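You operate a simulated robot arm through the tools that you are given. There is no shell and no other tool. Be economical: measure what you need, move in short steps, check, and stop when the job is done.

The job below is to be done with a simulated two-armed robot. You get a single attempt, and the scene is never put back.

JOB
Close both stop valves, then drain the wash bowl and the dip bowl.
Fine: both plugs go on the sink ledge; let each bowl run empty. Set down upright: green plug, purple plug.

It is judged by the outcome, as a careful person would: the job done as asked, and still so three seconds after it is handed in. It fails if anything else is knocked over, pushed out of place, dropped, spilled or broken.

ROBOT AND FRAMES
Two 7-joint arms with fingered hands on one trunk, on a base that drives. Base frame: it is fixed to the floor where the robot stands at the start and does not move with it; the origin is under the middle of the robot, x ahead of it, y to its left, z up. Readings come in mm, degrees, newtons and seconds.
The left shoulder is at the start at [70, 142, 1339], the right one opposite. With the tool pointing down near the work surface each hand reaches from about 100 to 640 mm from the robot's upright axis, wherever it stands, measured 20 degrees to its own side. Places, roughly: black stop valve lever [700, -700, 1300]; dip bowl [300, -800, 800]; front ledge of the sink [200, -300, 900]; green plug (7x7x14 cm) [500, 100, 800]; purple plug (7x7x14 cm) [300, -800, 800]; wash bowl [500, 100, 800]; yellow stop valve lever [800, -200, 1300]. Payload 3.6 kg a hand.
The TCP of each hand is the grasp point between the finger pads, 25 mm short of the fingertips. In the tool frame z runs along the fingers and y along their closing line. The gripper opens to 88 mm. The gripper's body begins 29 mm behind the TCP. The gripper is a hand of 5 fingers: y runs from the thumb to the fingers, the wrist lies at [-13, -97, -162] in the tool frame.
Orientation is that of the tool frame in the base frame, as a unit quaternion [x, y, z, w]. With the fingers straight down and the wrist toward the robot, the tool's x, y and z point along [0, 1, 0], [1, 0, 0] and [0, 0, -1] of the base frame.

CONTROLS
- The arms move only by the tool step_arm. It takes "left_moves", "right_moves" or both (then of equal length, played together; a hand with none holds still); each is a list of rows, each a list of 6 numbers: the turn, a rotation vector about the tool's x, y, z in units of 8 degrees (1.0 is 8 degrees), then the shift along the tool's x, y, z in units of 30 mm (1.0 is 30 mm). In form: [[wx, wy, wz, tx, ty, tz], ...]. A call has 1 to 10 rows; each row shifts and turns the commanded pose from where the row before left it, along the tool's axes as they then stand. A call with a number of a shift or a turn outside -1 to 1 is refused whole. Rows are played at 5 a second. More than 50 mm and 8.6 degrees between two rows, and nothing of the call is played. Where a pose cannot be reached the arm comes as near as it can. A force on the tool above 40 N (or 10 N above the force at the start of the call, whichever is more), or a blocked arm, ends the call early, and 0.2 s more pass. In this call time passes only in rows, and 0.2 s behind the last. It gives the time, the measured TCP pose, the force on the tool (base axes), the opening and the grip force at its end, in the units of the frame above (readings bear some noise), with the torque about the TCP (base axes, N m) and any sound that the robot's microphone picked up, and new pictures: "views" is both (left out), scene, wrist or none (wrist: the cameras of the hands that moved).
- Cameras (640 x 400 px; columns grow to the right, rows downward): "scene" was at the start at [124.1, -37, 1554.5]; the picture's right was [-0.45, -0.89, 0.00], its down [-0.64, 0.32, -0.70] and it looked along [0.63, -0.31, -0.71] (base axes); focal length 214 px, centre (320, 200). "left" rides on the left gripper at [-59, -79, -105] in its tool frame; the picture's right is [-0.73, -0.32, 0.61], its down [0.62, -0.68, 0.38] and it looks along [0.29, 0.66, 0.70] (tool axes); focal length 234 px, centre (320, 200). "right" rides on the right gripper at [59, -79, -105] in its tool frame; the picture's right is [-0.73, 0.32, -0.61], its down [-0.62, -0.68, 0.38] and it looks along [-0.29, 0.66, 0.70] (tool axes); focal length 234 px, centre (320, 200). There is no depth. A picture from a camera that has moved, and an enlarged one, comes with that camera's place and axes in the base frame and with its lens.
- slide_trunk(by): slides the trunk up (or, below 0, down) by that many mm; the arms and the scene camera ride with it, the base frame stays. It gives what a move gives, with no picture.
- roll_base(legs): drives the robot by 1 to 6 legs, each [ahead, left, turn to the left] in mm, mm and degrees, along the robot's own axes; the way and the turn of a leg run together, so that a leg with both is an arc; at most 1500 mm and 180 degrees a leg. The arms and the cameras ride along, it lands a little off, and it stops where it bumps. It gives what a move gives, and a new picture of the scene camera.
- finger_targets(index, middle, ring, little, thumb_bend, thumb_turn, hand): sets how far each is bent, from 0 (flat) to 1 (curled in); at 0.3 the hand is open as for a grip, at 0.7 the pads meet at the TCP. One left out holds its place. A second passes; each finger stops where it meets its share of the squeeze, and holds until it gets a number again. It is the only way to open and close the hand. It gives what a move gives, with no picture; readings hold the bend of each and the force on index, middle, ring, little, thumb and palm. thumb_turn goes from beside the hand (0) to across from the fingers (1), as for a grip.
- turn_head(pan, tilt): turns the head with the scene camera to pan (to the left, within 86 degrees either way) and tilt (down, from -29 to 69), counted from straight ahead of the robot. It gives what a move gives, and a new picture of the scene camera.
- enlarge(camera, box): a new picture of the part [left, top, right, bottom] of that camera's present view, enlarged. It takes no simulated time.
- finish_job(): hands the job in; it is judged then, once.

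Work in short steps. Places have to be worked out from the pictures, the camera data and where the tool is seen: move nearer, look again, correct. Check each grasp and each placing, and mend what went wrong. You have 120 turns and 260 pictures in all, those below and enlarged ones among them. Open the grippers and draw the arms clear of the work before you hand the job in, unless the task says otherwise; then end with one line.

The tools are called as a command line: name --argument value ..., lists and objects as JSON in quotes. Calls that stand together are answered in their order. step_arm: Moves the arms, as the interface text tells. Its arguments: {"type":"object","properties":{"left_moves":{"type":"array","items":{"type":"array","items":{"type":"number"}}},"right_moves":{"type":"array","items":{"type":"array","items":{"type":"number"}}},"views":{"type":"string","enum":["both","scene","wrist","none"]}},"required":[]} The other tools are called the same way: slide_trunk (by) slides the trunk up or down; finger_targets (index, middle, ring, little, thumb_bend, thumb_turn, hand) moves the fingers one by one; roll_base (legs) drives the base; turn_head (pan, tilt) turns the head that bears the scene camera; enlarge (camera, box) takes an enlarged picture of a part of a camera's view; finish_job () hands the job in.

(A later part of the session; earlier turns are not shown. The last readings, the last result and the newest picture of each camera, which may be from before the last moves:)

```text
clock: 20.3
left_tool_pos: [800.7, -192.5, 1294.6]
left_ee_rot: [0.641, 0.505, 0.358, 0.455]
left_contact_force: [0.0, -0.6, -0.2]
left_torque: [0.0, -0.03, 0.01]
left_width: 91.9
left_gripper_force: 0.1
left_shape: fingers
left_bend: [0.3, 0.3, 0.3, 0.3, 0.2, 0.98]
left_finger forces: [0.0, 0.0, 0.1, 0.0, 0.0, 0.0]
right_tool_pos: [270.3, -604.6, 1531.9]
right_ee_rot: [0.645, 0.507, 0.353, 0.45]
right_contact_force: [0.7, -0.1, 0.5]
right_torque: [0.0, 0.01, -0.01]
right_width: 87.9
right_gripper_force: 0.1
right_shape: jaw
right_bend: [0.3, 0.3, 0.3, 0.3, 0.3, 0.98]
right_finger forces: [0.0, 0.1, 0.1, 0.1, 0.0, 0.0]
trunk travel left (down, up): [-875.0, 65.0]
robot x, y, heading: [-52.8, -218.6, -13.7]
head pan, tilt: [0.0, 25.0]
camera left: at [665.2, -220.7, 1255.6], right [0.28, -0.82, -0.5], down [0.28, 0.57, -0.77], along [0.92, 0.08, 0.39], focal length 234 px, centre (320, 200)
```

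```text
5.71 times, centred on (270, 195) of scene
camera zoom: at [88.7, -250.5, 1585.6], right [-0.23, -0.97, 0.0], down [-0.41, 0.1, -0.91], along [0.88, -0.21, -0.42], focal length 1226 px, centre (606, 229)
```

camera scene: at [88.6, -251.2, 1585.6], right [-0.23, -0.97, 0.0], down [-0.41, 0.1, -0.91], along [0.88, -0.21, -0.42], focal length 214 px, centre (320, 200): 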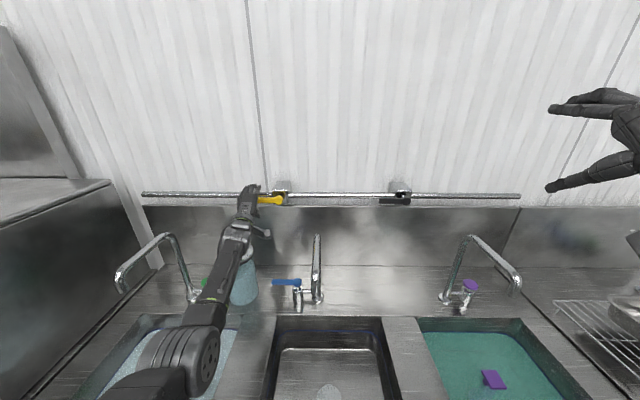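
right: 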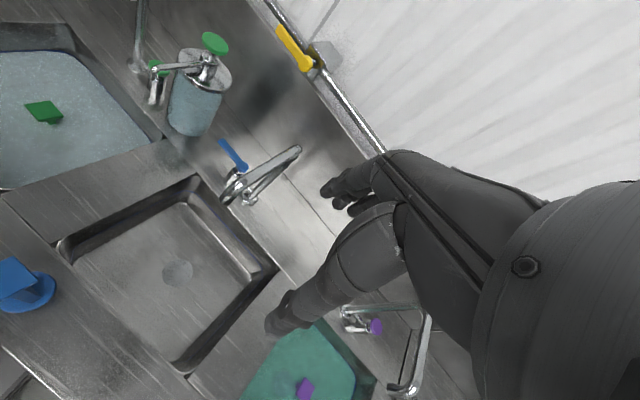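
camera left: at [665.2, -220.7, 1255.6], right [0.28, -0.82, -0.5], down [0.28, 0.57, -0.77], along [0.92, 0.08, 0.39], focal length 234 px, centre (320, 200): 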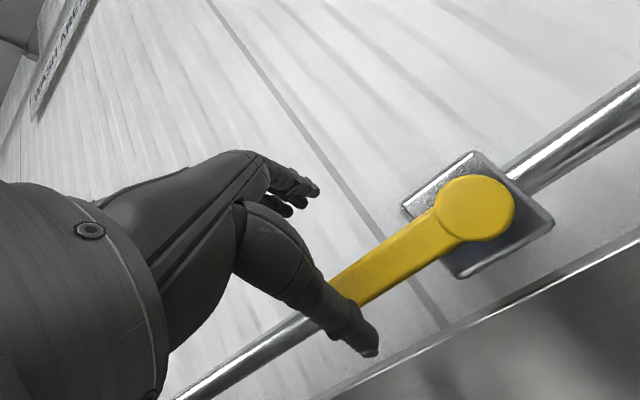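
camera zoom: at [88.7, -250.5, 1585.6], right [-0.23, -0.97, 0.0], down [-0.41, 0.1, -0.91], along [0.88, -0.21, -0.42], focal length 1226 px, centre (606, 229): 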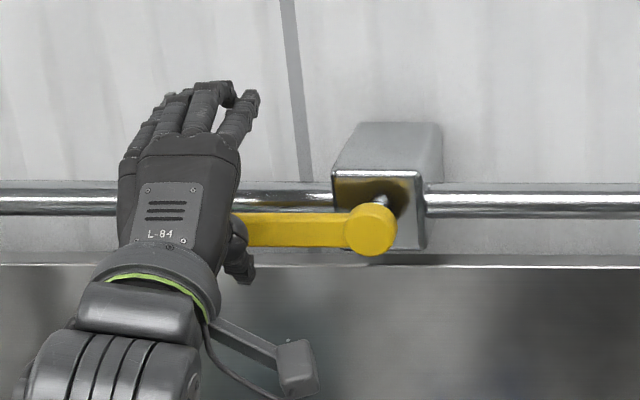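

Thumb is just under the lever's end. Shift 18 mm right and 8 mm inward, then lift.

step_arm --left_moves '[[0, 0, 0, -0.6, -0.15, 0.3], [0, 0, 0, 0, 0.47, -0.17], [0, 0, 0, 0, 0.47, -0.17], [0, 0, 0, 0, 0.47, -0.17]]' --views "wrist"

enlarge --camera "scene" --box '[220, 160, 320, 230]'

```text
clock: 21.3
left_tool_pos: [801.1, -213.3, 1334.6]
left_ee_rot: [0.64, 0.505, 0.359, 0.455]
left_contact_force: [-1.5, 0.8, -0.1]
left_torque: [0.05, 0.03, 0.0]
left_width: 93.5
left_gripper_force: 0.3
left_shape: fingers
left_bend: [0.3, 0.3, 0.3, 0.3, 0.18, 0.98]
left_finger forces: [0.0, 0.1, 0.0, 0.1, 0.8, 0.0]
right_tool_pos: [269.6, -606.0, 1532.9]
right_ee_rot: [0.644, 0.507, 0.354, 0.451]
right_contact_force: [-0.1, -0.5, 0.2]
right_torque: [0.01, -0.04, 0.02]
right_width: 87.7
right_gripper_force: 0.1
right_shape: jaw
right_bend: [0.3, 0.3, 0.3, 0.3, 0.3, 0.98]
right_finger forces: [0.0, 0.0, 0.0, 0.0, 0.1, 0.1]
trunk travel left (down, up): [-875.0, 65.0]
robot x, y, heading: [-53.6, -216.4, -13.7]
head pan, tilt: [0.0, 25.0]
camera left: at [666.2, -239.9, 1293.5], right [0.28, -0.82, -0.5], down [0.28, 0.57, -0.77], along [0.92, 0.08, 0.39], focal length 234 px, centre (320, 200)
```

left: 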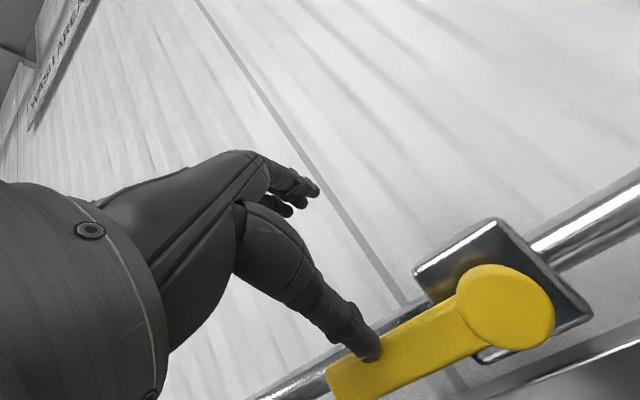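

```text
5.71 times, centred on (270, 195) of scene
camera zoom: at [87.1, -250.8, 1585.8], right [-0.23, -0.97, 0.0], down [-0.41, 0.1, -0.91], along [0.88, -0.21, -0.42], focal length 1226 px, centre (606, 229)
```

zoom: 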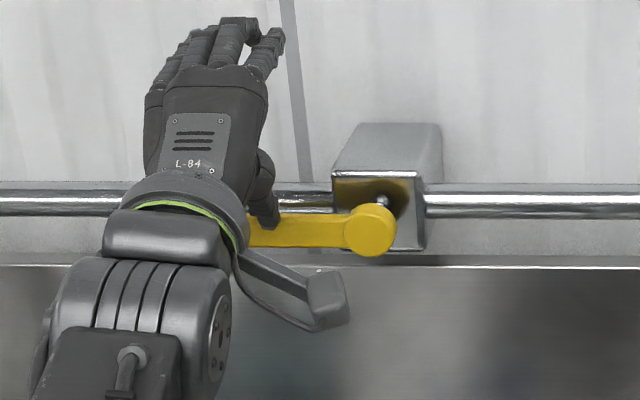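

The thumb slid up the lever's face – too shallow again. Go back below, 20 mm deeper, and lift.

step_arm --left_moves '[[0, 0, 0, 0, -0.1, -0.3], [0, 0, 0, 0, -0.94, 0.34], [0, 0, 0, 0, -0.7, 0.25], [0, 0, 0, 0, 0.32, 0.95], [0, 0, 0, 0, 0.47, -0.17], [0, 0, 0, 0, 0.47, -0.17]]' --views "wrist"

enlarge --camera "scene" --box '[220, 160, 320, 230]'

```text
clock: 22.7
left_tool_pos: [817.7, -218.0, 1313.4]
left_ee_rot: [0.64, 0.505, 0.358, 0.455]
left_contact_force: [-0.3, 2.0, -2.2]
left_torque: [0.06, -0.02, 0.01]
left_width: 94.4
left_gripper_force: 1.7
left_shape: fingers
left_bend: [0.3, 0.3, 0.3, 0.3, 0.17, 0.98]
left_finger forces: [0.0, 0.0, 0.0, 0.0, 2.2, 0.1]
left hand out of reach, approached as far as the arm can: row 4
right_tool_pos: [269.4, -604.9, 1532.3]
right_ee_rot: [0.644, 0.508, 0.354, 0.45]
right_contact_force: [0.2, 0.2, 0.3]
right_torque: [-0.03, 0.02, 0.01]
right_width: 87.7
right_gripper_force: 0.0
right_shape: jaw
right_bend: [0.3, 0.3, 0.3, 0.3, 0.3, 0.98]
right_finger forces: [0.1, 0.1, 0.1, 0.1, 0.1, 0.0]
trunk travel left (down, up): [-875.0, 65.0]
robot x, y, heading: [-55.2, -216.1, -13.6]
head pan, tilt: [0.0, 25.0]
camera left: at [681.9, -244.6, 1272.7], right [0.29, -0.82, -0.5], down [0.28, 0.57, -0.77], along [0.92, 0.08, 0.39], focal length 234 px, centre (320, 200)
```

left: 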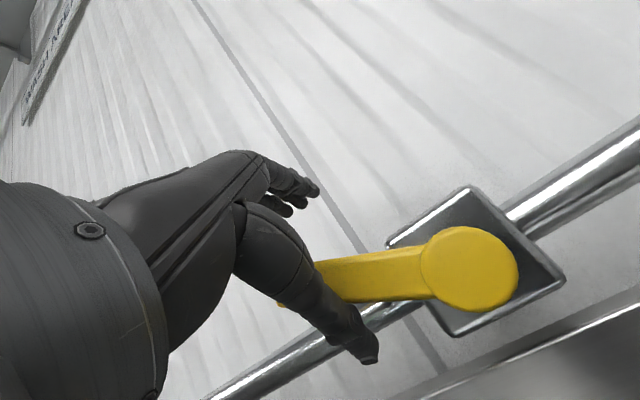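

```text
5.71 times, centred on (270, 195) of scene
camera zoom: at [87.7, -250.0, 1585.8], right [-0.23, -0.97, 0.0], down [-0.41, 0.1, -0.91], along [0.88, -0.21, -0.42], focal length 1226 px, centre (606, 229)
```

zoom: 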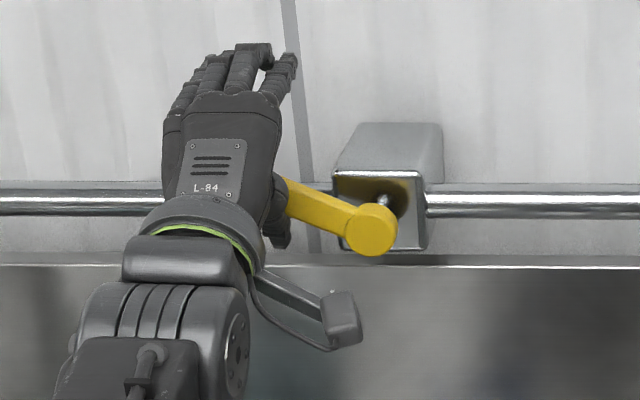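

The lever turns up freely (2 N) — closing is upward. Continue along the arc up and right.

step_arm --left_moves '[[0, 0, 0, -0.12, 0.36, -0.13], [0, 0, 0, -0.12, 0.36, -0.13], [0, 0, 0, -0.25, 0.3, -0.11], [0, 0, 0, -0.25, 0.3, -0.11], [0, 0, 0, -0.4, 0.25, -0.09], [0, 0, 0, -0.45, 0.2, -0.07]]' --views "wrist"

enlarge --camera "scene" --box '[220, 160, 320, 230]'

```text
clock: 24.1
left_tool_pos: [805.9, -262.0, 1367.3]
left_ee_rot: [0.64, 0.506, 0.358, 0.455]
left_contact_force: [-0.8, 6.3, -4.3]
left_torque: [0.26, -0.07, -0.09]
left_width: 96.4
left_gripper_force: 2.6
left_shape: fingers
left_bend: [0.3, 0.3, 0.3, 0.3, 0.14, 1.0]
left_finger forces: [0.1, 0.0, 0.1, 0.0, 5.7, 0.0]
right_tool_pos: [270.0, -601.4, 1532.6]
right_ee_rot: [0.644, 0.509, 0.353, 0.449]
right_contact_force: [-0.3, -0.6, -0.3]
right_torque: [-0.02, -0.02, 0.01]
right_width: 87.8
right_gripper_force: 0.0
right_shape: jaw
right_bend: [0.3, 0.3, 0.3, 0.3, 0.3, 0.98]
right_finger forces: [0.0, 0.0, 0.0, 0.0, 0.0, 0.1]
trunk travel left (down, up): [-875.0, 65.0]
robot x, y, heading: [-55.8, -215.4, -13.5]
head pan, tilt: [0.0, 25.0]
camera left: at [670.5, -289.5, 1327.4], right [0.29, -0.82, -0.5], down [0.28, 0.57, -0.77], along [0.92, 0.08, 0.39], focal length 234 px, centre (320, 200)
```

left: 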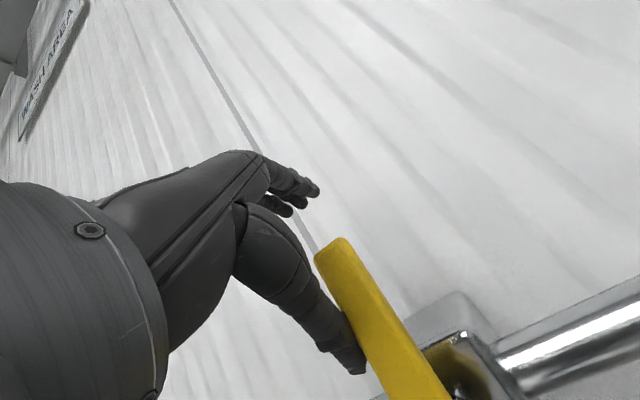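

```text
5.71 times, centred on (270, 195) of scene
camera zoom: at [89.0, -247.0, 1585.7], right [-0.23, -0.97, 0.0], down [-0.41, 0.1, -0.91], along [0.88, -0.21, -0.42], focal length 1226 px, centre (606, 229)
```

zoom: 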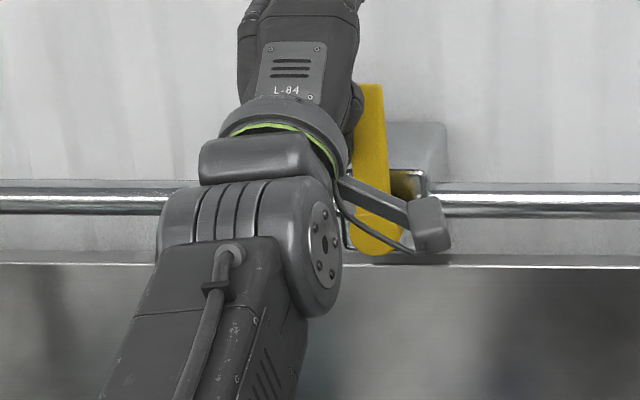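

Lever is nearly upright. A little more push to the right until it meets its stop.

step_arm --left_moves '[[0, 0, 0, -0.3, 0, 0], [0, 0, 0, -0.3, 0, 0], [0, 0, 0, -0.3, 0, 0]]' --views "wrist"

enlarge --camera "scene" --box '[220, 160, 320, 230]'

```text
clock: 24.9
left_tool_pos: [800.8, -279.7, 1367.5]
left_ee_rot: [0.638, 0.507, 0.357, 0.457]
left_contact_force: [-0.1, 23.2, -5.4]
left_torque: [1.03, -0.09, -0.26]
left_width: 98.4
left_gripper_force: 10.3
left_shape: fingers
left_bend: [0.3, 0.3, 0.3, 0.3, 0.09, 1.0]
left_finger forces: [0.0, 0.0, 0.0, 0.0, 20.4, 0.0]
right_tool_pos: [272.7, -595.0, 1534.9]
right_ee_rot: [0.642, 0.51, 0.353, 0.45]
right_contact_force: [-0.5, 0.4, -0.3]
right_torque: [0.0, 0.0, -0.01]
right_width: 87.6
right_gripper_force: 0.1
right_shape: jaw
right_bend: [0.3, 0.3, 0.3, 0.3, 0.3, 0.98]
right_finger forces: [0.0, 0.0, 0.1, 0.0, 0.0, 0.0]
trunk travel left (down, up): [-875.0, 65.0]
robot x, y, heading: [-51.4, -217.5, -13.5]
head pan, tilt: [0.0, 25.0]
camera left: at [665.3, -308.4, 1327.9], right [0.29, -0.82, -0.5], down [0.28, 0.57, -0.77], along [0.92, 0.08, 0.39], focal length 234 px, centre (320, 200)
```

left: 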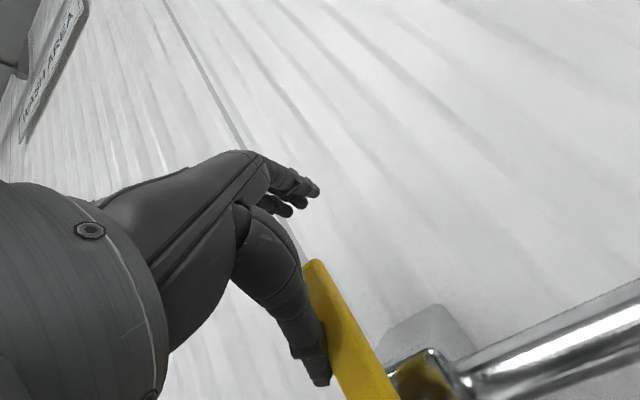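

```text
5.71 times, centred on (270, 195) of scene
camera zoom: at [89.5, -239.6, 1585.8], right [-0.23, -0.97, 0.01], down [-0.41, 0.09, -0.91], along [0.88, -0.21, -0.42], focal length 1226 px, centre (606, 229)
```

zoom: 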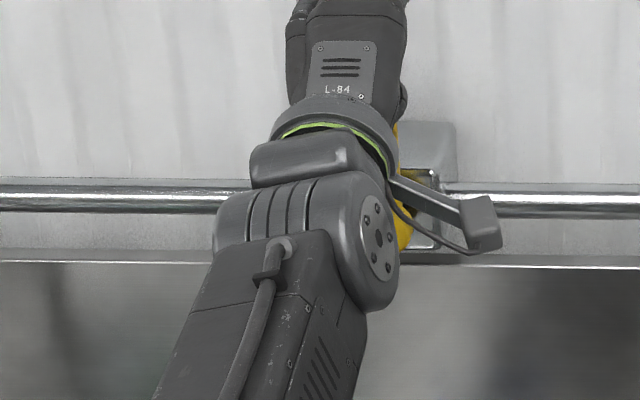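

20 N on the thumb: the lever is at its stop. Move left off it and retreat straight back.

step_arm --left_moves '[[0, 0, 0, 1, 0, 0], [0, 0, 0, 1, 0, 0], [0, 0, 0, 0.5, 0, -1], [0, 0, 0, 0.5, 0, -1], [0, 0, 0, 0.5, 0, -1], [0, 0, 0, 0.5, 0, -1], [0, 0, 0, 0.5, 0, -1], [0, 0, 0, 0.5, 0, -1], [0, 0, 0, 0.5, 0, -1]]' --views "scene"

enlarge --camera "scene" --box '[230, 160, 430, 240]'

```text
clock: 26.9
left_tool_pos: [644.9, -82.0, 1437.4]
left_ee_rot: [0.64, 0.504, 0.358, 0.456]
left_contact_force: [0.9, 1.2, 0.7]
left_torque: [0.02, -0.01, 0.0]
left_width: 91.9
left_gripper_force: 0.0
left_shape: fingers
left_bend: [0.3, 0.3, 0.3, 0.3, 0.2, 0.98]
left_finger forces: [0.1, 0.0, 0.0, 0.1, 0.0, 0.0]
right_tool_pos: [268.7, -603.1, 1533.1]
right_ee_rot: [0.643, 0.508, 0.355, 0.45]
right_contact_force: [-0.2, -0.1, -0.4]
right_torque: [-0.02, 0.02, 0.01]
right_width: 87.8
right_gripper_force: 0.0
right_shape: jaw
right_bend: [0.3, 0.3, 0.3, 0.3, 0.3, 0.98]
right_finger forces: [0.0, 0.0, 0.1, 0.0, 0.0, 0.1]
trunk travel left (down, up): [-875.0, 65.0]
robot x, y, heading: [-49.3, -215.9, -13.5]
head pan, tilt: [0.0, 25.0]
camera scene: at [86.9, -248.5, 1585.9], right [-0.23, -0.97, 0.0], down [-0.41, 0.1, -0.91], along [0.88, -0.21, -0.42], focal length 214 px, centre (320, 200)
```

scene: 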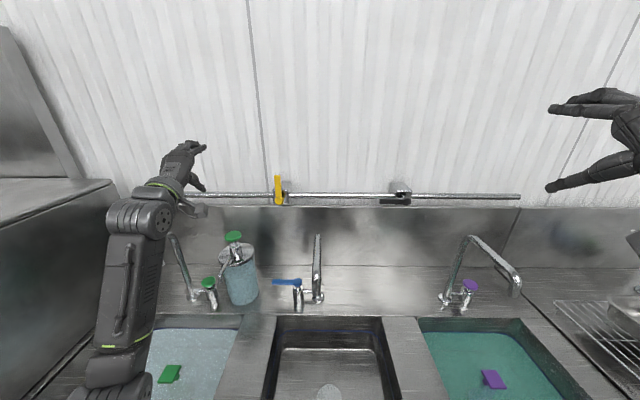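

```text
3.20 times, centred on (330, 200) of scene
camera zoom: at [86.9, -248.5, 1585.9], right [-0.23, -0.97, 0.0], down [-0.41, 0.1, -0.91], along [0.88, -0.21, -0.42], focal length 686 px, centre (288, 200)
```

zoom: 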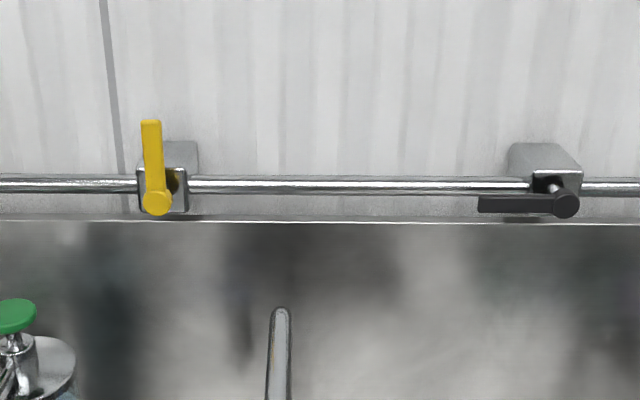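

Yellow is closed. Now the black one with the right hand in the same manner: open the thumb a bit and move toward the black lever's end.

finger_targets --hand "right" --thumb_bend 0.2

step_arm --right_moves '[[0, 0, 0, 0.15, -0.3, 1], [0, 0, 0, 0.15, -0.3, 1], [0, 0, 0, 0.15, -0.3, 1], [0, 0, 0, 0.15, -0.3, 1], [0, 0, 0, 0.15, -0.3, 1], [0, 0, 0, 0.15, -0.3, 1], [0, 0, 0, 0.15, -0.3, 1], [0, 0, 0, 0.15, -0.3, 1], [0, 0, 0, 0.15, -0.3, 1], [0, 0, 0, 0.15, -0.3, 1]]'

```text
clock: 27.9
left_tool_pos: [645.2, -84.7, 1436.5]
left_ee_rot: [0.639, 0.505, 0.359, 0.455]
left_contact_force: [0.4, -0.1, 0.3]
left_torque: [0.0, 0.01, 0.02]
left_width: 92.2
left_gripper_force: 0.1
left_shape: fingers
left_bend: [0.3, 0.3, 0.3, 0.3, 0.2, 0.98]
left_finger forces: [0.0, 0.0, 0.1, 0.1, 0.0, 0.0]
right_tool_pos: [269.0, -605.3, 1531.6]
right_ee_rot: [0.644, 0.508, 0.354, 0.449]
right_contact_force: [-0.4, 0.4, -0.2]
right_torque: [0.02, -0.01, -0.02]
right_width: 91.6
right_gripper_force: 0.1
right_shape: fingers
right_bend: [0.3, 0.3, 0.3, 0.3, 0.2, 0.98]
right_finger forces: [0.0, 0.0, 0.0, 0.1, 0.1, 0.0]
trunk travel left (down, up): [-875.0, 65.0]
robot x, y, heading: [-52.3, -216.0, -14.0]
head pan, tilt: [0.0, 25.0]
```

```text
clock: 30.1
left_tool_pos: [647.7, -84.0, 1436.1]
left_ee_rot: [0.641, 0.505, 0.357, 0.455]
left_contact_force: [1.2, -0.1, -0.4]
left_torque: [0.01, -0.02, -0.01]
left_width: 92.0
left_gripper_force: 0.1
left_shape: fingers
left_bend: [0.3, 0.3, 0.3, 0.3, 0.2, 0.98]
left_finger forces: [0.1, 0.0, 0.0, 0.0, 0.0, 0.0]
right_tool_pos: [523.5, -619.9, 1344.1]
right_ee_rot: [0.644, 0.509, 0.354, 0.449]
right_contact_force: [-0.8, -0.9, 0.3]
right_torque: [0.04, 0.01, -0.01]
right_width: 91.3
right_gripper_force: 0.0
right_shape: fingers
right_bend: [0.3, 0.3, 0.3, 0.3, 0.2, 0.98]
right_finger forces: [0.1, 0.1, 0.2, 0.0, 0.1, 0.0]
trunk travel left (down, up): [-875.0, 65.0]
robot x, y, heading: [-53.7, -215.7, -13.6]
head pan, tilt: [0.0, 25.0]
camera scene: at [89.3, -249.8, 1585.6], right [-0.23, -0.97, 0.0], down [-0.41, 0.1, -0.91], along [0.88, -0.21, -0.42], focal length 214 px, centre (320, 200)
camera right: at [415.3, -535.1, 1307.5], right [-0.61, -0.6, 0.51], down [-0.03, -0.64, -0.77], along [0.79, -0.49, 0.38], focal length 234 px, centre (320, 200)
```

scene: 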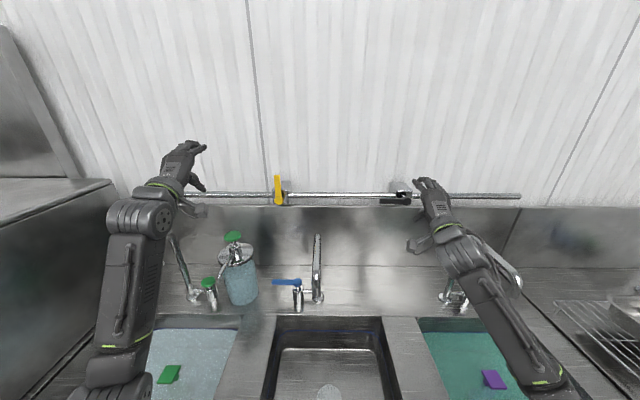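
right: 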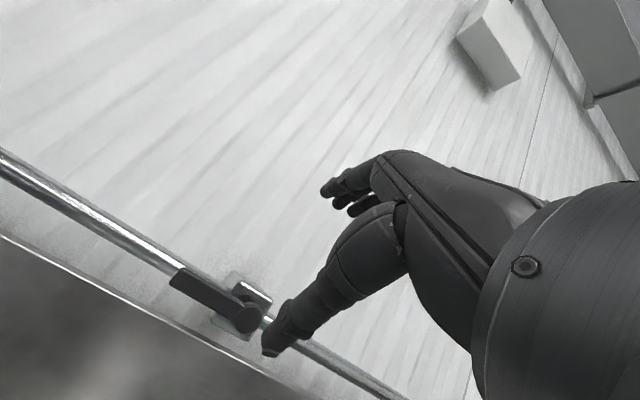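

Black pivot confirmed ≈(686,-709,1260). Right hand is laterally right; advance 130 mm and lower to z≈1275.

step_arm --right_moves '[[0, 0, 0, 0.06, -0.13, 1], [0, 0, 0, 0.06, -0.13, 1], [0, 0, 0, 0.06, -0.13, 1], [0, 0, 0, 0.06, -0.13, 1], [0, 0, 0, 0.06, -0.13, 0.9]]' --views "wrist"

enlarge --camera "scene" --box '[350, 160, 450, 230]'

```text
clock: 31.3
left_tool_pos: [647.0, -83.6, 1436.8]
left_ee_rot: [0.64, 0.506, 0.358, 0.454]
left_contact_force: [-0.6, -0.4, 0.1]
left_torque: [-0.02, 0.01, 0.04]
left_width: 92.1
left_gripper_force: 0.0
left_shape: fingers
left_bend: [0.3, 0.3, 0.3, 0.3, 0.2, 0.98]
left_finger forces: [0.0, 0.1, 0.1, 0.1, 0.0, 0.1]
right_tool_pos: [657.0, -644.1, 1273.7]
right_ee_rot: [0.645, 0.508, 0.353, 0.449]
right_contact_force: [-0.9, -0.3, -0.5]
right_torque: [0.03, 0.0, 0.0]
right_width: 91.6
right_gripper_force: 0.1
right_shape: fingers
right_bend: [0.3, 0.3, 0.3, 0.3, 0.2, 0.98]
right_finger forces: [0.0, 0.1, 0.0, 0.0, 0.1, 0.1]
trunk travel left (down, up): [-875.0, 65.0]
robot x, y, heading: [-52.0, -218.3, -13.8]
head pan, tilt: [0.0, 25.0]
camera right: at [546.7, -557.4, 1236.5], right [-0.61, -0.6, 0.51], down [-0.03, -0.64, -0.77], along [0.79, -0.49, 0.38], focal length 234 px, centre (320, 200)
```

right: 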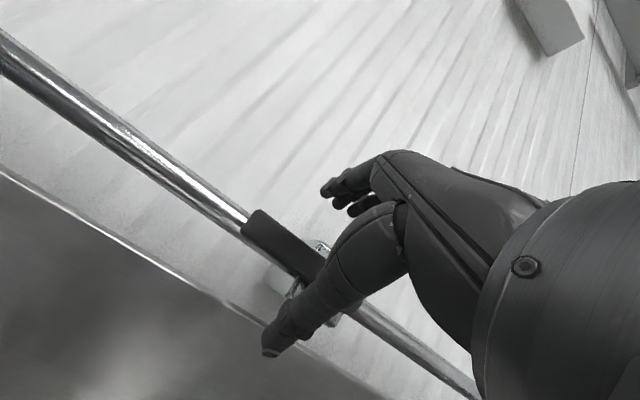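

```text
5.71 times, centred on (400, 195) of scene
camera zoom: at [89.6, -249.7, 1585.6], right [-0.23, -0.97, 0.0], down [-0.41, 0.1, -0.91], along [0.88, -0.21, -0.42], focal length 1226 px, centre (-137, 229)
```

zoom: 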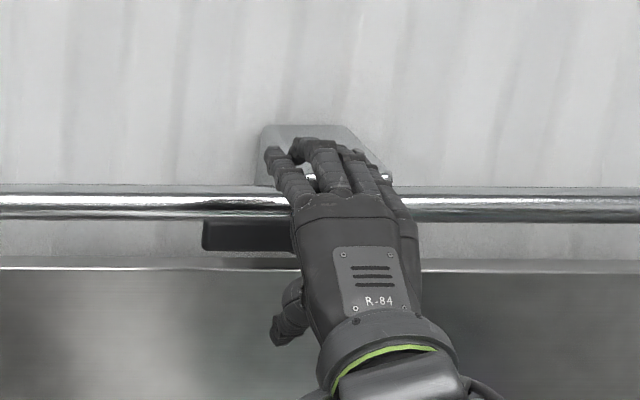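

Move 15 mm left and 54 mm in beneath the lever, then begin to lift.

step_arm --right_moves '[[0, 0, 0, 0.5, 0, 0], [0, 0, 0, 0, 0.3, 0.85], [0, 0, 0, 0, 0.3, 0.85], [0, 0, 0, 0, 0.47, -0.17], [0, 0, 0, 0, 0.47, -0.17]]' --views "wrist"

enlarge --camera "scene" --box '[350, 160, 450, 230]'

```text
clock: 32.5
left_tool_pos: [645.7, -83.9, 1435.3]
left_ee_rot: [0.64, 0.505, 0.358, 0.455]
left_contact_force: [-0.3, 0.0, 0.1]
left_torque: [0.0, -0.03, -0.01]
left_width: 92.0
left_gripper_force: 0.1
left_shape: fingers
left_bend: [0.3, 0.3, 0.3, 0.3, 0.2, 0.98]
left_finger forces: [0.0, 0.0, 0.0, 0.0, 0.1, 0.0]
right_tool_pos: [710.1, -639.8, 1304.7]
right_ee_rot: [0.644, 0.509, 0.354, 0.448]
right_contact_force: [-1.9, 0.5, -1.9]
right_torque: [0.03, 0.02, -0.01]
right_width: 93.9
right_gripper_force: 1.2
right_shape: fingers
right_bend: [0.3, 0.3, 0.3, 0.3, 0.18, 0.97]
right_finger forces: [0.1, 0.0, 0.0, 0.0, 2.2, 0.0]
trunk travel left (down, up): [-875.0, 65.0]
robot x, y, heading: [-55.9, -214.7, -13.7]
head pan, tilt: [0.0, 25.0]
camera right: at [601.1, -555.1, 1267.4], right [-0.61, -0.6, 0.51], down [-0.02, -0.64, -0.77], along [0.79, -0.49, 0.38], focal length 234 px, centre (320, 200)
```

right: 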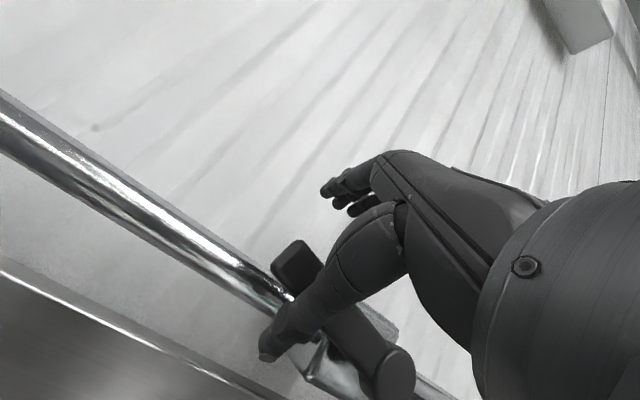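

```text
5.71 times, centred on (400, 195) of scene
camera zoom: at [88.1, -250.0, 1585.7], right [-0.23, -0.97, 0.0], down [-0.41, 0.1, -0.91], along [0.88, -0.21, -0.42], focal length 1226 px, centre (-137, 229)
```

zoom: 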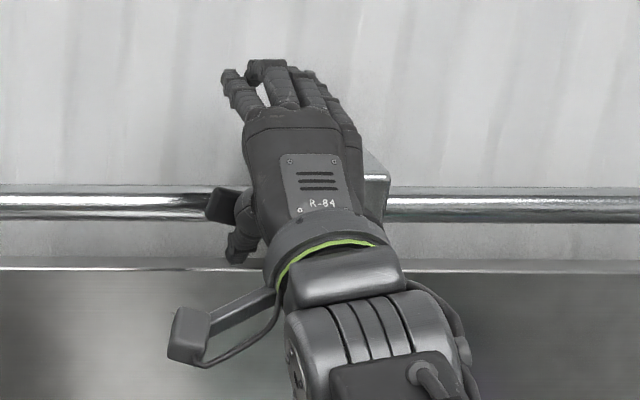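

The black lever is lifting with 2 N. Follow the same arc.

step_arm --right_moves '[[0, 0, 0, 0, 0.3, -0.08], [0, 0, 0, -0.12, 0.36, -0.1], [0, 0, 0, -0.12, 0.36, -0.1], [0, 0, 0, -0.25, 0.3, -0.08], [0, 0, 0, -0.25, 0.3, -0.08], [0, 0, 0, -0.4, 0.25, -0.06], [0, 0, 0, -0.45, 0.2, -0.05]]' --views "wrist"

enlarge --camera "scene" --box '[350, 160, 450, 230]'

```text
clock: 34.1
left_tool_pos: [645.4, -84.2, 1437.9]
left_ee_rot: [0.639, 0.505, 0.359, 0.455]
left_contact_force: [-0.5, -0.3, 0.4]
left_torque: [-0.01, -0.02, 0.05]
left_width: 92.2
left_gripper_force: 0.1
left_shape: fingers
left_bend: [0.3, 0.3, 0.3, 0.3, 0.2, 0.98]
left_finger forces: [0.0, 0.0, 0.1, 0.0, 0.0, 0.1]
right_tool_pos: [704.0, -690.3, 1368.7]
right_ee_rot: [0.644, 0.508, 0.355, 0.449]
right_contact_force: [-1.2, 1.5, 1.0]
right_torque: [0.1, 0.06, -0.05]
right_width: 92.9
right_gripper_force: 1.4
right_shape: fingers
right_bend: [0.3, 0.3, 0.3, 0.3, 0.18, 0.97]
right_finger forces: [0.0, 0.0, 0.1, 0.1, 1.8, 0.1]
trunk travel left (down, up): [-875.0, 65.0]
robot x, y, heading: [-53.7, -215.3, -13.4]
head pan, tilt: [0.0, 25.0]
camera right: at [594.9, -603.5, 1331.4], right [-0.62, -0.6, 0.51], down [-0.02, -0.64, -0.77], along [0.79, -0.49, 0.38], focal length 234 px, centre (320, 200)
```

right: 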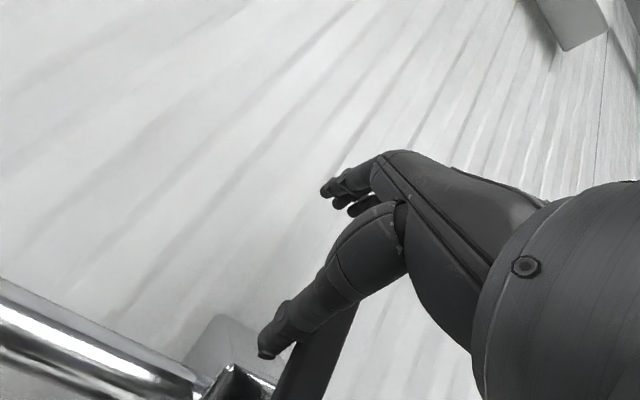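

```text
5.71 times, centred on (400, 195) of scene
camera zoom: at [87.6, -250.2, 1585.8], right [-0.23, -0.97, 0.0], down [-0.41, 0.1, -0.91], along [0.88, -0.21, -0.42], focal length 1226 px, centre (-137, 229)
```

zoom: 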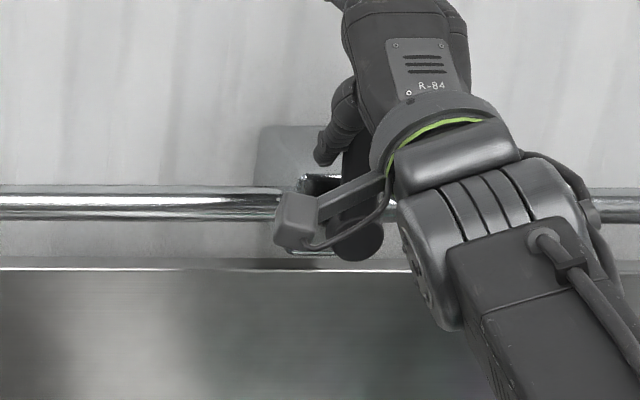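

Nearly upright; push right until it stops.

step_arm --right_moves '[[0, 0, 0, -0.35, 0, 0], [0, 0, 0, -0.35, 0, 0], [0, 0, 0, -0.35, 0, 0]]' --views "wrist"

```text
clock: 34.9
left_tool_pos: [646.6, -74.1, 1435.0]
left_ee_rot: [0.638, 0.507, 0.357, 0.457]
left_contact_force: [0.1, -0.4, -0.3]
left_torque: [0.01, 0.01, -0.04]
left_width: 92.1
left_gripper_force: 0.1
left_shape: fingers
left_bend: [0.3, 0.3, 0.3, 0.3, 0.2, 0.98]
left_finger forces: [0.1, 0.0, 0.0, 0.1, 0.0, 0.1]
right_tool_pos: [698.9, -707.2, 1371.3]
right_ee_rot: [0.642, 0.51, 0.353, 0.451]
right_contact_force: [2.0, 20.7, 0.1]
right_torque: [0.8, -0.08, -0.46]
right_width: 94.4
right_gripper_force: 10.2
right_shape: fingers
right_bend: [0.3, 0.3, 0.3, 0.3, 0.2, 0.87]
right_finger forces: [0.0, 0.0, 0.1, 0.0, 20.4, 0.0]
trunk travel left (down, up): [-875.0, 65.0]
robot x, y, heading: [-54.0, -212.9, -13.4]
head pan, tilt: [0.0, 25.0]
camera right: at [589.7, -622.6, 1333.2], right [-0.61, -0.6, 0.52], down [-0.02, -0.64, -0.77], along [0.79, -0.48, 0.38], focal length 234 px, centre (320, 200)
```

right: 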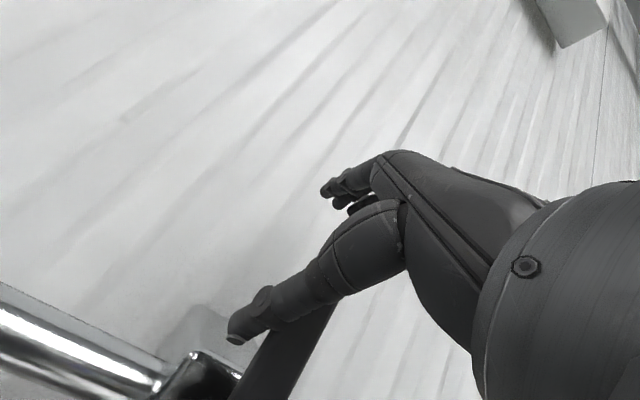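

At its stop (20 N). Ease left 10 mm and retreat straight back.

step_arm --right_moves '[[0, 0, 0, 0.5, 0, 0], [0, 0, 0, 0, 0, -1], [0, 0, 0, 0, 0, -1], [0, 0, 0, 0, 0, -1], [0, 0, 0, -0.5, 0, -1], [0, 0, 0, -0.5, 0, -1], [0, 0, 0, -0.5, 0, -1], [0, 0, 0, -0.5, 0, -1], [0, 0, 0, -0.5, 0, -1], [0, 0, 0, -0.5, 0, -1]]' --views "scene"

enlarge --camera "scene" --box '[230, 160, 430, 240]'

```text
clock: 37.1
left_tool_pos: [645.2, -85.4, 1437.6]
left_ee_rot: [0.64, 0.504, 0.359, 0.455]
left_contact_force: [0.0, 0.3, 0.6]
left_torque: [-0.03, 0.02, 0.0]
left_width: 92.1
left_gripper_force: 0.0
left_shape: fingers
left_bend: [0.3, 0.3, 0.3, 0.3, 0.2, 0.98]
left_finger forces: [0.1, 0.0, 0.0, 0.1, 0.1, 0.0]
right_tool_pos: [614.0, -834.4, 1471.8]
right_ee_rot: [0.644, 0.508, 0.355, 0.449]
right_contact_force: [-1.0, -0.1, 0.1]
right_torque: [-0.01, 0.0, 0.01]
right_width: 91.8
right_gripper_force: 0.1
right_shape: fingers
right_bend: [0.3, 0.3, 0.3, 0.3, 0.2, 0.97]
right_finger forces: [0.1, 0.1, 0.1, 0.1, 0.0, 0.1]
right hand out of reach, approached as far as the arm can: row 2, 3, 4, 5, 6, 7, 8, 9, 10
trunk travel left (down, up): [-875.0, 65.0]
robot x, y, heading: [-50.7, -210.1, -13.5]
head pan, tilt: [0.0, 25.0]
camera scene: at [87.5, -252.5, 1585.7], right [-0.23, -0.97, 0.0], down [-0.41, 0.1, -0.91], along [0.88, -0.21, -0.42], focal length 214 px, centre (320, 200)
```

scene: 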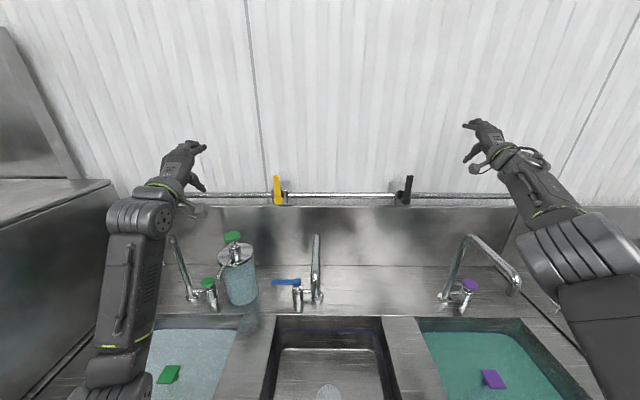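

```text
3.20 times, centred on (330, 200) of scene
camera zoom: at [87.5, -252.5, 1585.7], right [-0.23, -0.97, 0.0], down [-0.41, 0.1, -0.91], along [0.88, -0.21, -0.42], focal length 686 px, centre (288, 200)
```

zoom: 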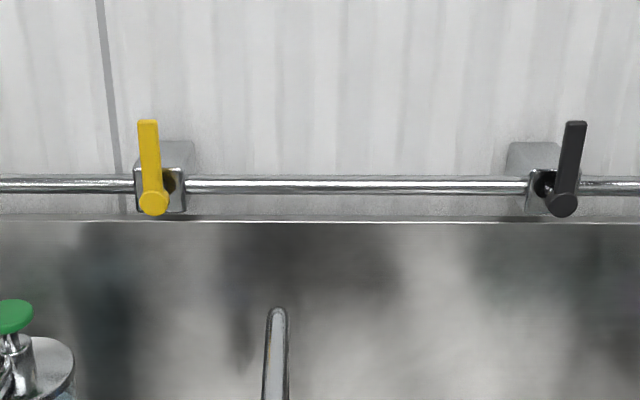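

Both valves are closed (levers upright, square to the pipe). Now bring both hands back to fingers-down and nearer the body before driving.

step_arm --left_moves '[[0.97, 0, 0, -0.5, -0.37, -0.82], [0.97, 0, 0, -0.5, -0.48, -0.76], [0.97, 0, 0, -0.5, -0.57, -0.7], [0.97, 0, 0, -0.5, -0.66, -0.61], [0.97, 0, 0, -0.5, -0.74, -0.52], [0.97, 0, 0, -0.5, -0.8, -0.41], [0.97, 0, 0, -0.5, -0.85, -0.31], [0.97, 0, 0, -0.5, -0.88, -0.19], [0.97, 0, 0, -0.5, -0.9, -0.06]]' --right_moves '[[0.97, 0, 0, 0.3, -0.37, -0.82], [0.97, 0, 0, 0.3, -0.48, -0.76], [0.97, 0, 0, 0.3, -0.57, -0.7], [0.97, 0, 0, 0.3, -0.66, -0.61], [0.97, 0, 0, 0.3, -0.74, -0.52], [0.97, 0, 0, 0.3, -0.8, -0.41], [0.97, 0, 0, 0.3, -0.85, -0.31], [0.97, 0, 0, 0.3, -0.88, -0.19], [0.97, 0, 0, 0.3, -0.9, -0.06]]' --views "scene"

```text
clock: 39.1
left_tool_pos: [371.8, -161.7, 1419.0]
left_ee_rot: [0.785, 0.62, 0.005, 0.007]
left_contact_force: [-0.3, -0.4, 0.2]
left_torque: [0.04, -0.01, 0.03]
left_width: 92.1
left_gripper_force: 0.0
left_shape: fingers
left_bend: [0.3, 0.3, 0.3, 0.3, 0.2, 0.98]
left_finger forces: [0.1, 0.0, 0.0, 0.0, 0.0, 0.0]
right_tool_pos: [468.1, -757.4, 1488.5]
right_ee_rot: [0.785, 0.619, 0.001, -0.002]
right_contact_force: [-0.2, 0.1, 0.2]
right_torque: [0.02, -0.02, 0.01]
right_width: 91.8
right_gripper_force: 0.1
right_shape: fingers
right_bend: [0.3, 0.3, 0.3, 0.3, 0.2, 0.97]
right_finger forces: [0.0, 0.0, 0.0, 0.1, 0.1, 0.1]
right hand out of reach, approached as far as the arm can: row 1, 2, 3, 4, 5, 6, 7, 8
trunk travel left (down, up): [-875.0, 65.0]
robot x, y, heading: [-51.8, -215.0, -13.8]
head pan, tilt: [0.0, 25.0]
camera scene: at [84.3, -253.0, 1586.0], right [-0.23, -0.97, 0.0], down [-0.41, 0.1, -0.91], along [0.88, -0.21, -0.42], focal length 214 px, centre (320, 200)
```

scene: 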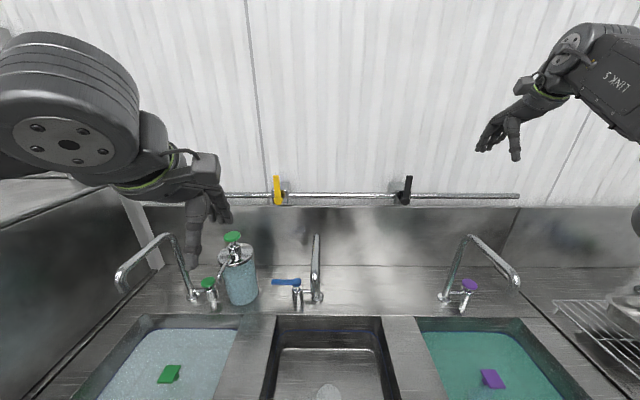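

Drive 200 mm left to face the wash bowl, and look at it.

roll_base --legs '[[0, 200, 0]]'

turn_head --pan 15 --tilt 60

enlarge --camera "scene" --box '[180, 100, 400, 240]'

enlarge --camera "left" --box '[0, 0, 640, 400]'

```text
clock: 40.6
left_tool_pos: [421.7, 28.4, 1418.3]
left_ee_rot: [0.785, 0.62, 0.007, 0.005]
left_contact_force: [-0.8, -1.3, -0.6]
left_torque: [0.04, -0.02, -0.01]
left_width: 92.0
left_gripper_force: 0.1
left_shape: fingers
left_bend: [0.3, 0.3, 0.3, 0.3, 0.2, 0.98]
left_finger forces: [0.0, 0.0, 0.0, 0.1, 0.1, 0.0]
right_tool_pos: [516.6, -567.6, 1486.9]
right_ee_rot: [0.785, 0.62, 0.002, -0.001]
right_contact_force: [0.1, -0.8, 0.0]
right_torque: [0.03, -0.02, 0.02]
right_width: 91.6
right_gripper_force: 0.0
right_shape: fingers
right_bend: [0.3, 0.3, 0.3, 0.3, 0.2, 0.97]
right_finger forces: [0.1, 0.0, 0.1, 0.0, 0.0, 0.0]
trunk travel left (down, up): [-875.0, 65.0]
robot x, y, heading: [-6.0, -24.0, -13.4]
head pan, tilt: [0.0, 25.0]
camera scene: at [133.1, -63.2, 1585.7], right [-0.23, -0.97, 0.0], down [-0.41, 0.1, -0.91], along [0.88, -0.21, -0.42], focal length 214 px, centre (320, 200)
```

scene: 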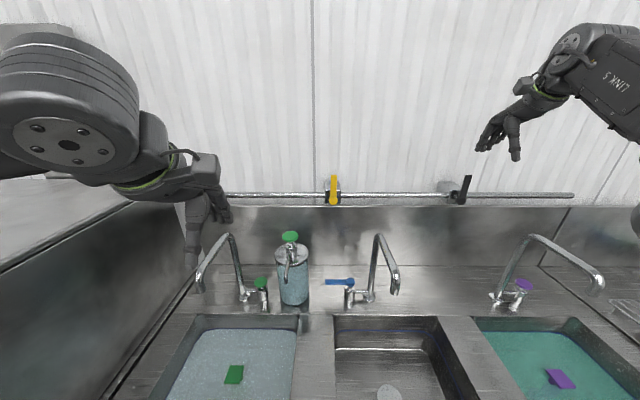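

```text
clock: 41.7
left_tool_pos: [420.9, 34.7, 1418.6]
left_ee_rot: [0.785, 0.619, 0.005, 0.007]
left_contact_force: [0.2, 0.1, 0.0]
left_torque: [0.01, 0.01, -0.01]
left_width: 91.9
left_gripper_force: 0.0
left_shape: fingers
left_bend: [0.3, 0.3, 0.3, 0.3, 0.2, 0.98]
left_finger forces: [0.0, 0.1, 0.0, 0.0, 0.0, 0.1]
right_tool_pos: [516.2, -561.9, 1489.1]
right_ee_rot: [0.786, 0.619, 0.0, -0.001]
right_contact_force: [-0.5, 0.4, -0.6]
right_torque: [-0.02, -0.02, -0.05]
right_width: 91.9
right_gripper_force: 0.0
right_shape: fingers
right_bend: [0.3, 0.3, 0.3, 0.3, 0.2, 0.97]
right_finger forces: [0.1, 0.1, 0.1, 0.1, 0.0, 0.0]
trunk travel left (down, up): [-875.0, 65.0]
robot x, y, heading: [-8.0, -22.5, -13.5]
head pan, tilt: [15.0, 60.0]
camera scene: at [111.3, -33.9, 1535.8], right [0.02, -1.0, 0.0], down [-0.87, -0.02, -0.5], along [0.5, 0.01, -0.87], focal length 214 px, centre (320, 200)
```

scene: 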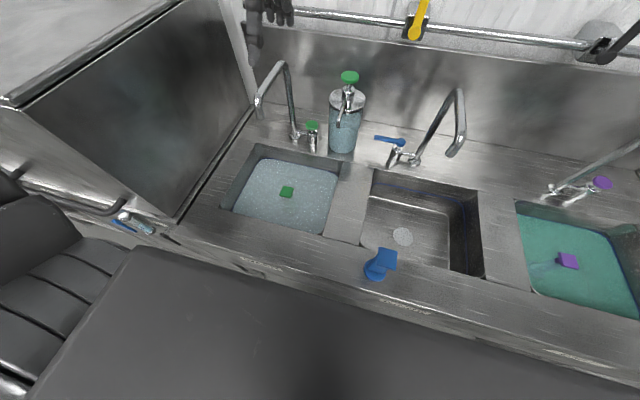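

```text
2.86 times, centred on (290, 170) of scene
camera zoom: at [111.3, -33.9, 1535.8], right [0.02, -1.0, 0.0], down [-0.87, -0.02, -0.5], along [0.5, 0.01, -0.87], focal length 613 px, centre (406, 286)
```

zoom: 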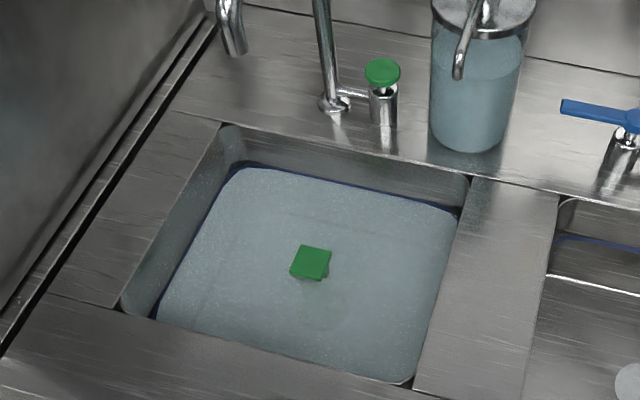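

```text
1.00 times, centred on (320, 200) of left
camera zoom: at [329.9, -4.3, 1521.0], right [-0.47, -0.63, -0.61], down [-0.51, 0.76, -0.4], along [0.72, 0.12, -0.69], focal length 234 px, centre (320, 200)
```

zoom: 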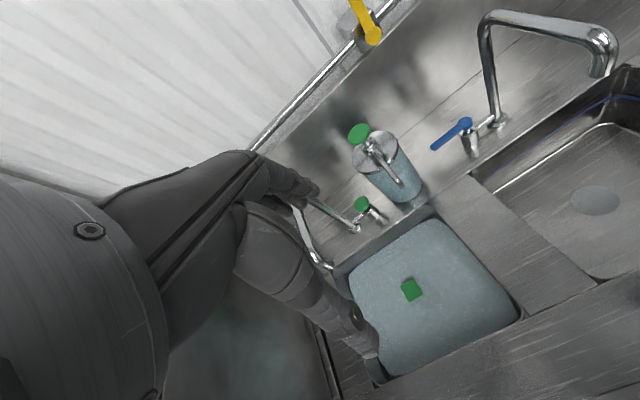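

Let me see the plug's shape on the blue one standing upright on the ledge.

enlarge --camera "scene" --box '[340, 230, 420, 290]'

enlarge --camera "left" --box '[370, 250, 450, 320]'

enlarge --camera "right" --box '[0, 0, 640, 400]'

```text
6.67 times, centred on (380, 260) of scene
camera zoom: at [111.3, -33.9, 1535.8], right [0.02, -1.0, 0.0], down [-0.87, -0.02, -0.5], along [0.5, 0.01, -0.87], focal length 1430 px, centre (-80, -200)
```

zoom: 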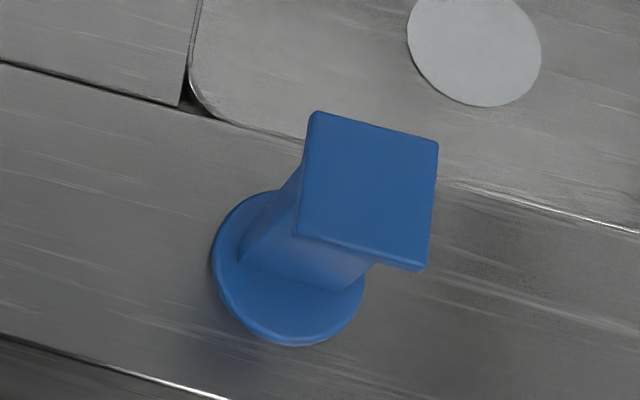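

```text
5.71 times, centred on (410, 285) of left
camera zoom: at [329.9, -4.3, 1521.0], right [-0.47, -0.63, -0.61], down [-0.51, 0.76, -0.4], along [0.72, 0.12, -0.69], focal length 1338 px, centre (-194, -286)
```

zoom: 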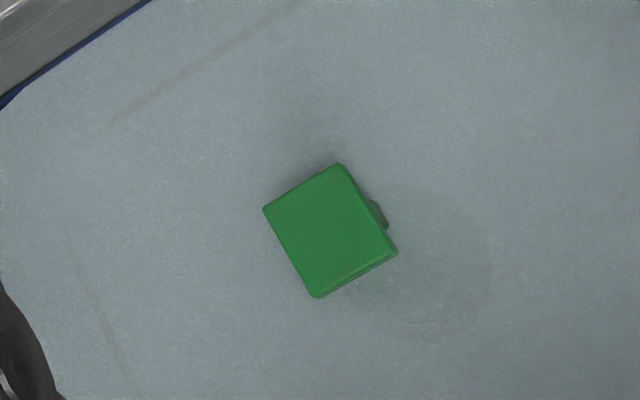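

```text
1.00 times, centred on (320, 200) of right
camera zoom: at [453.7, -487.3, 1594.6], right [0.14, -0.78, 0.61], down [-0.81, -0.45, -0.38], along [0.57, -0.44, -0.7], focal length 234 px, centre (320, 200)
```

zoom: 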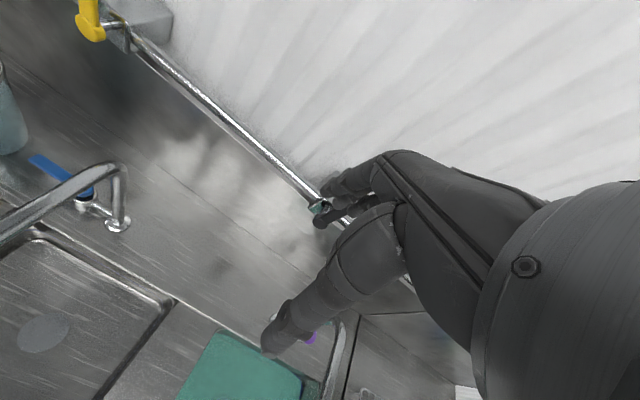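

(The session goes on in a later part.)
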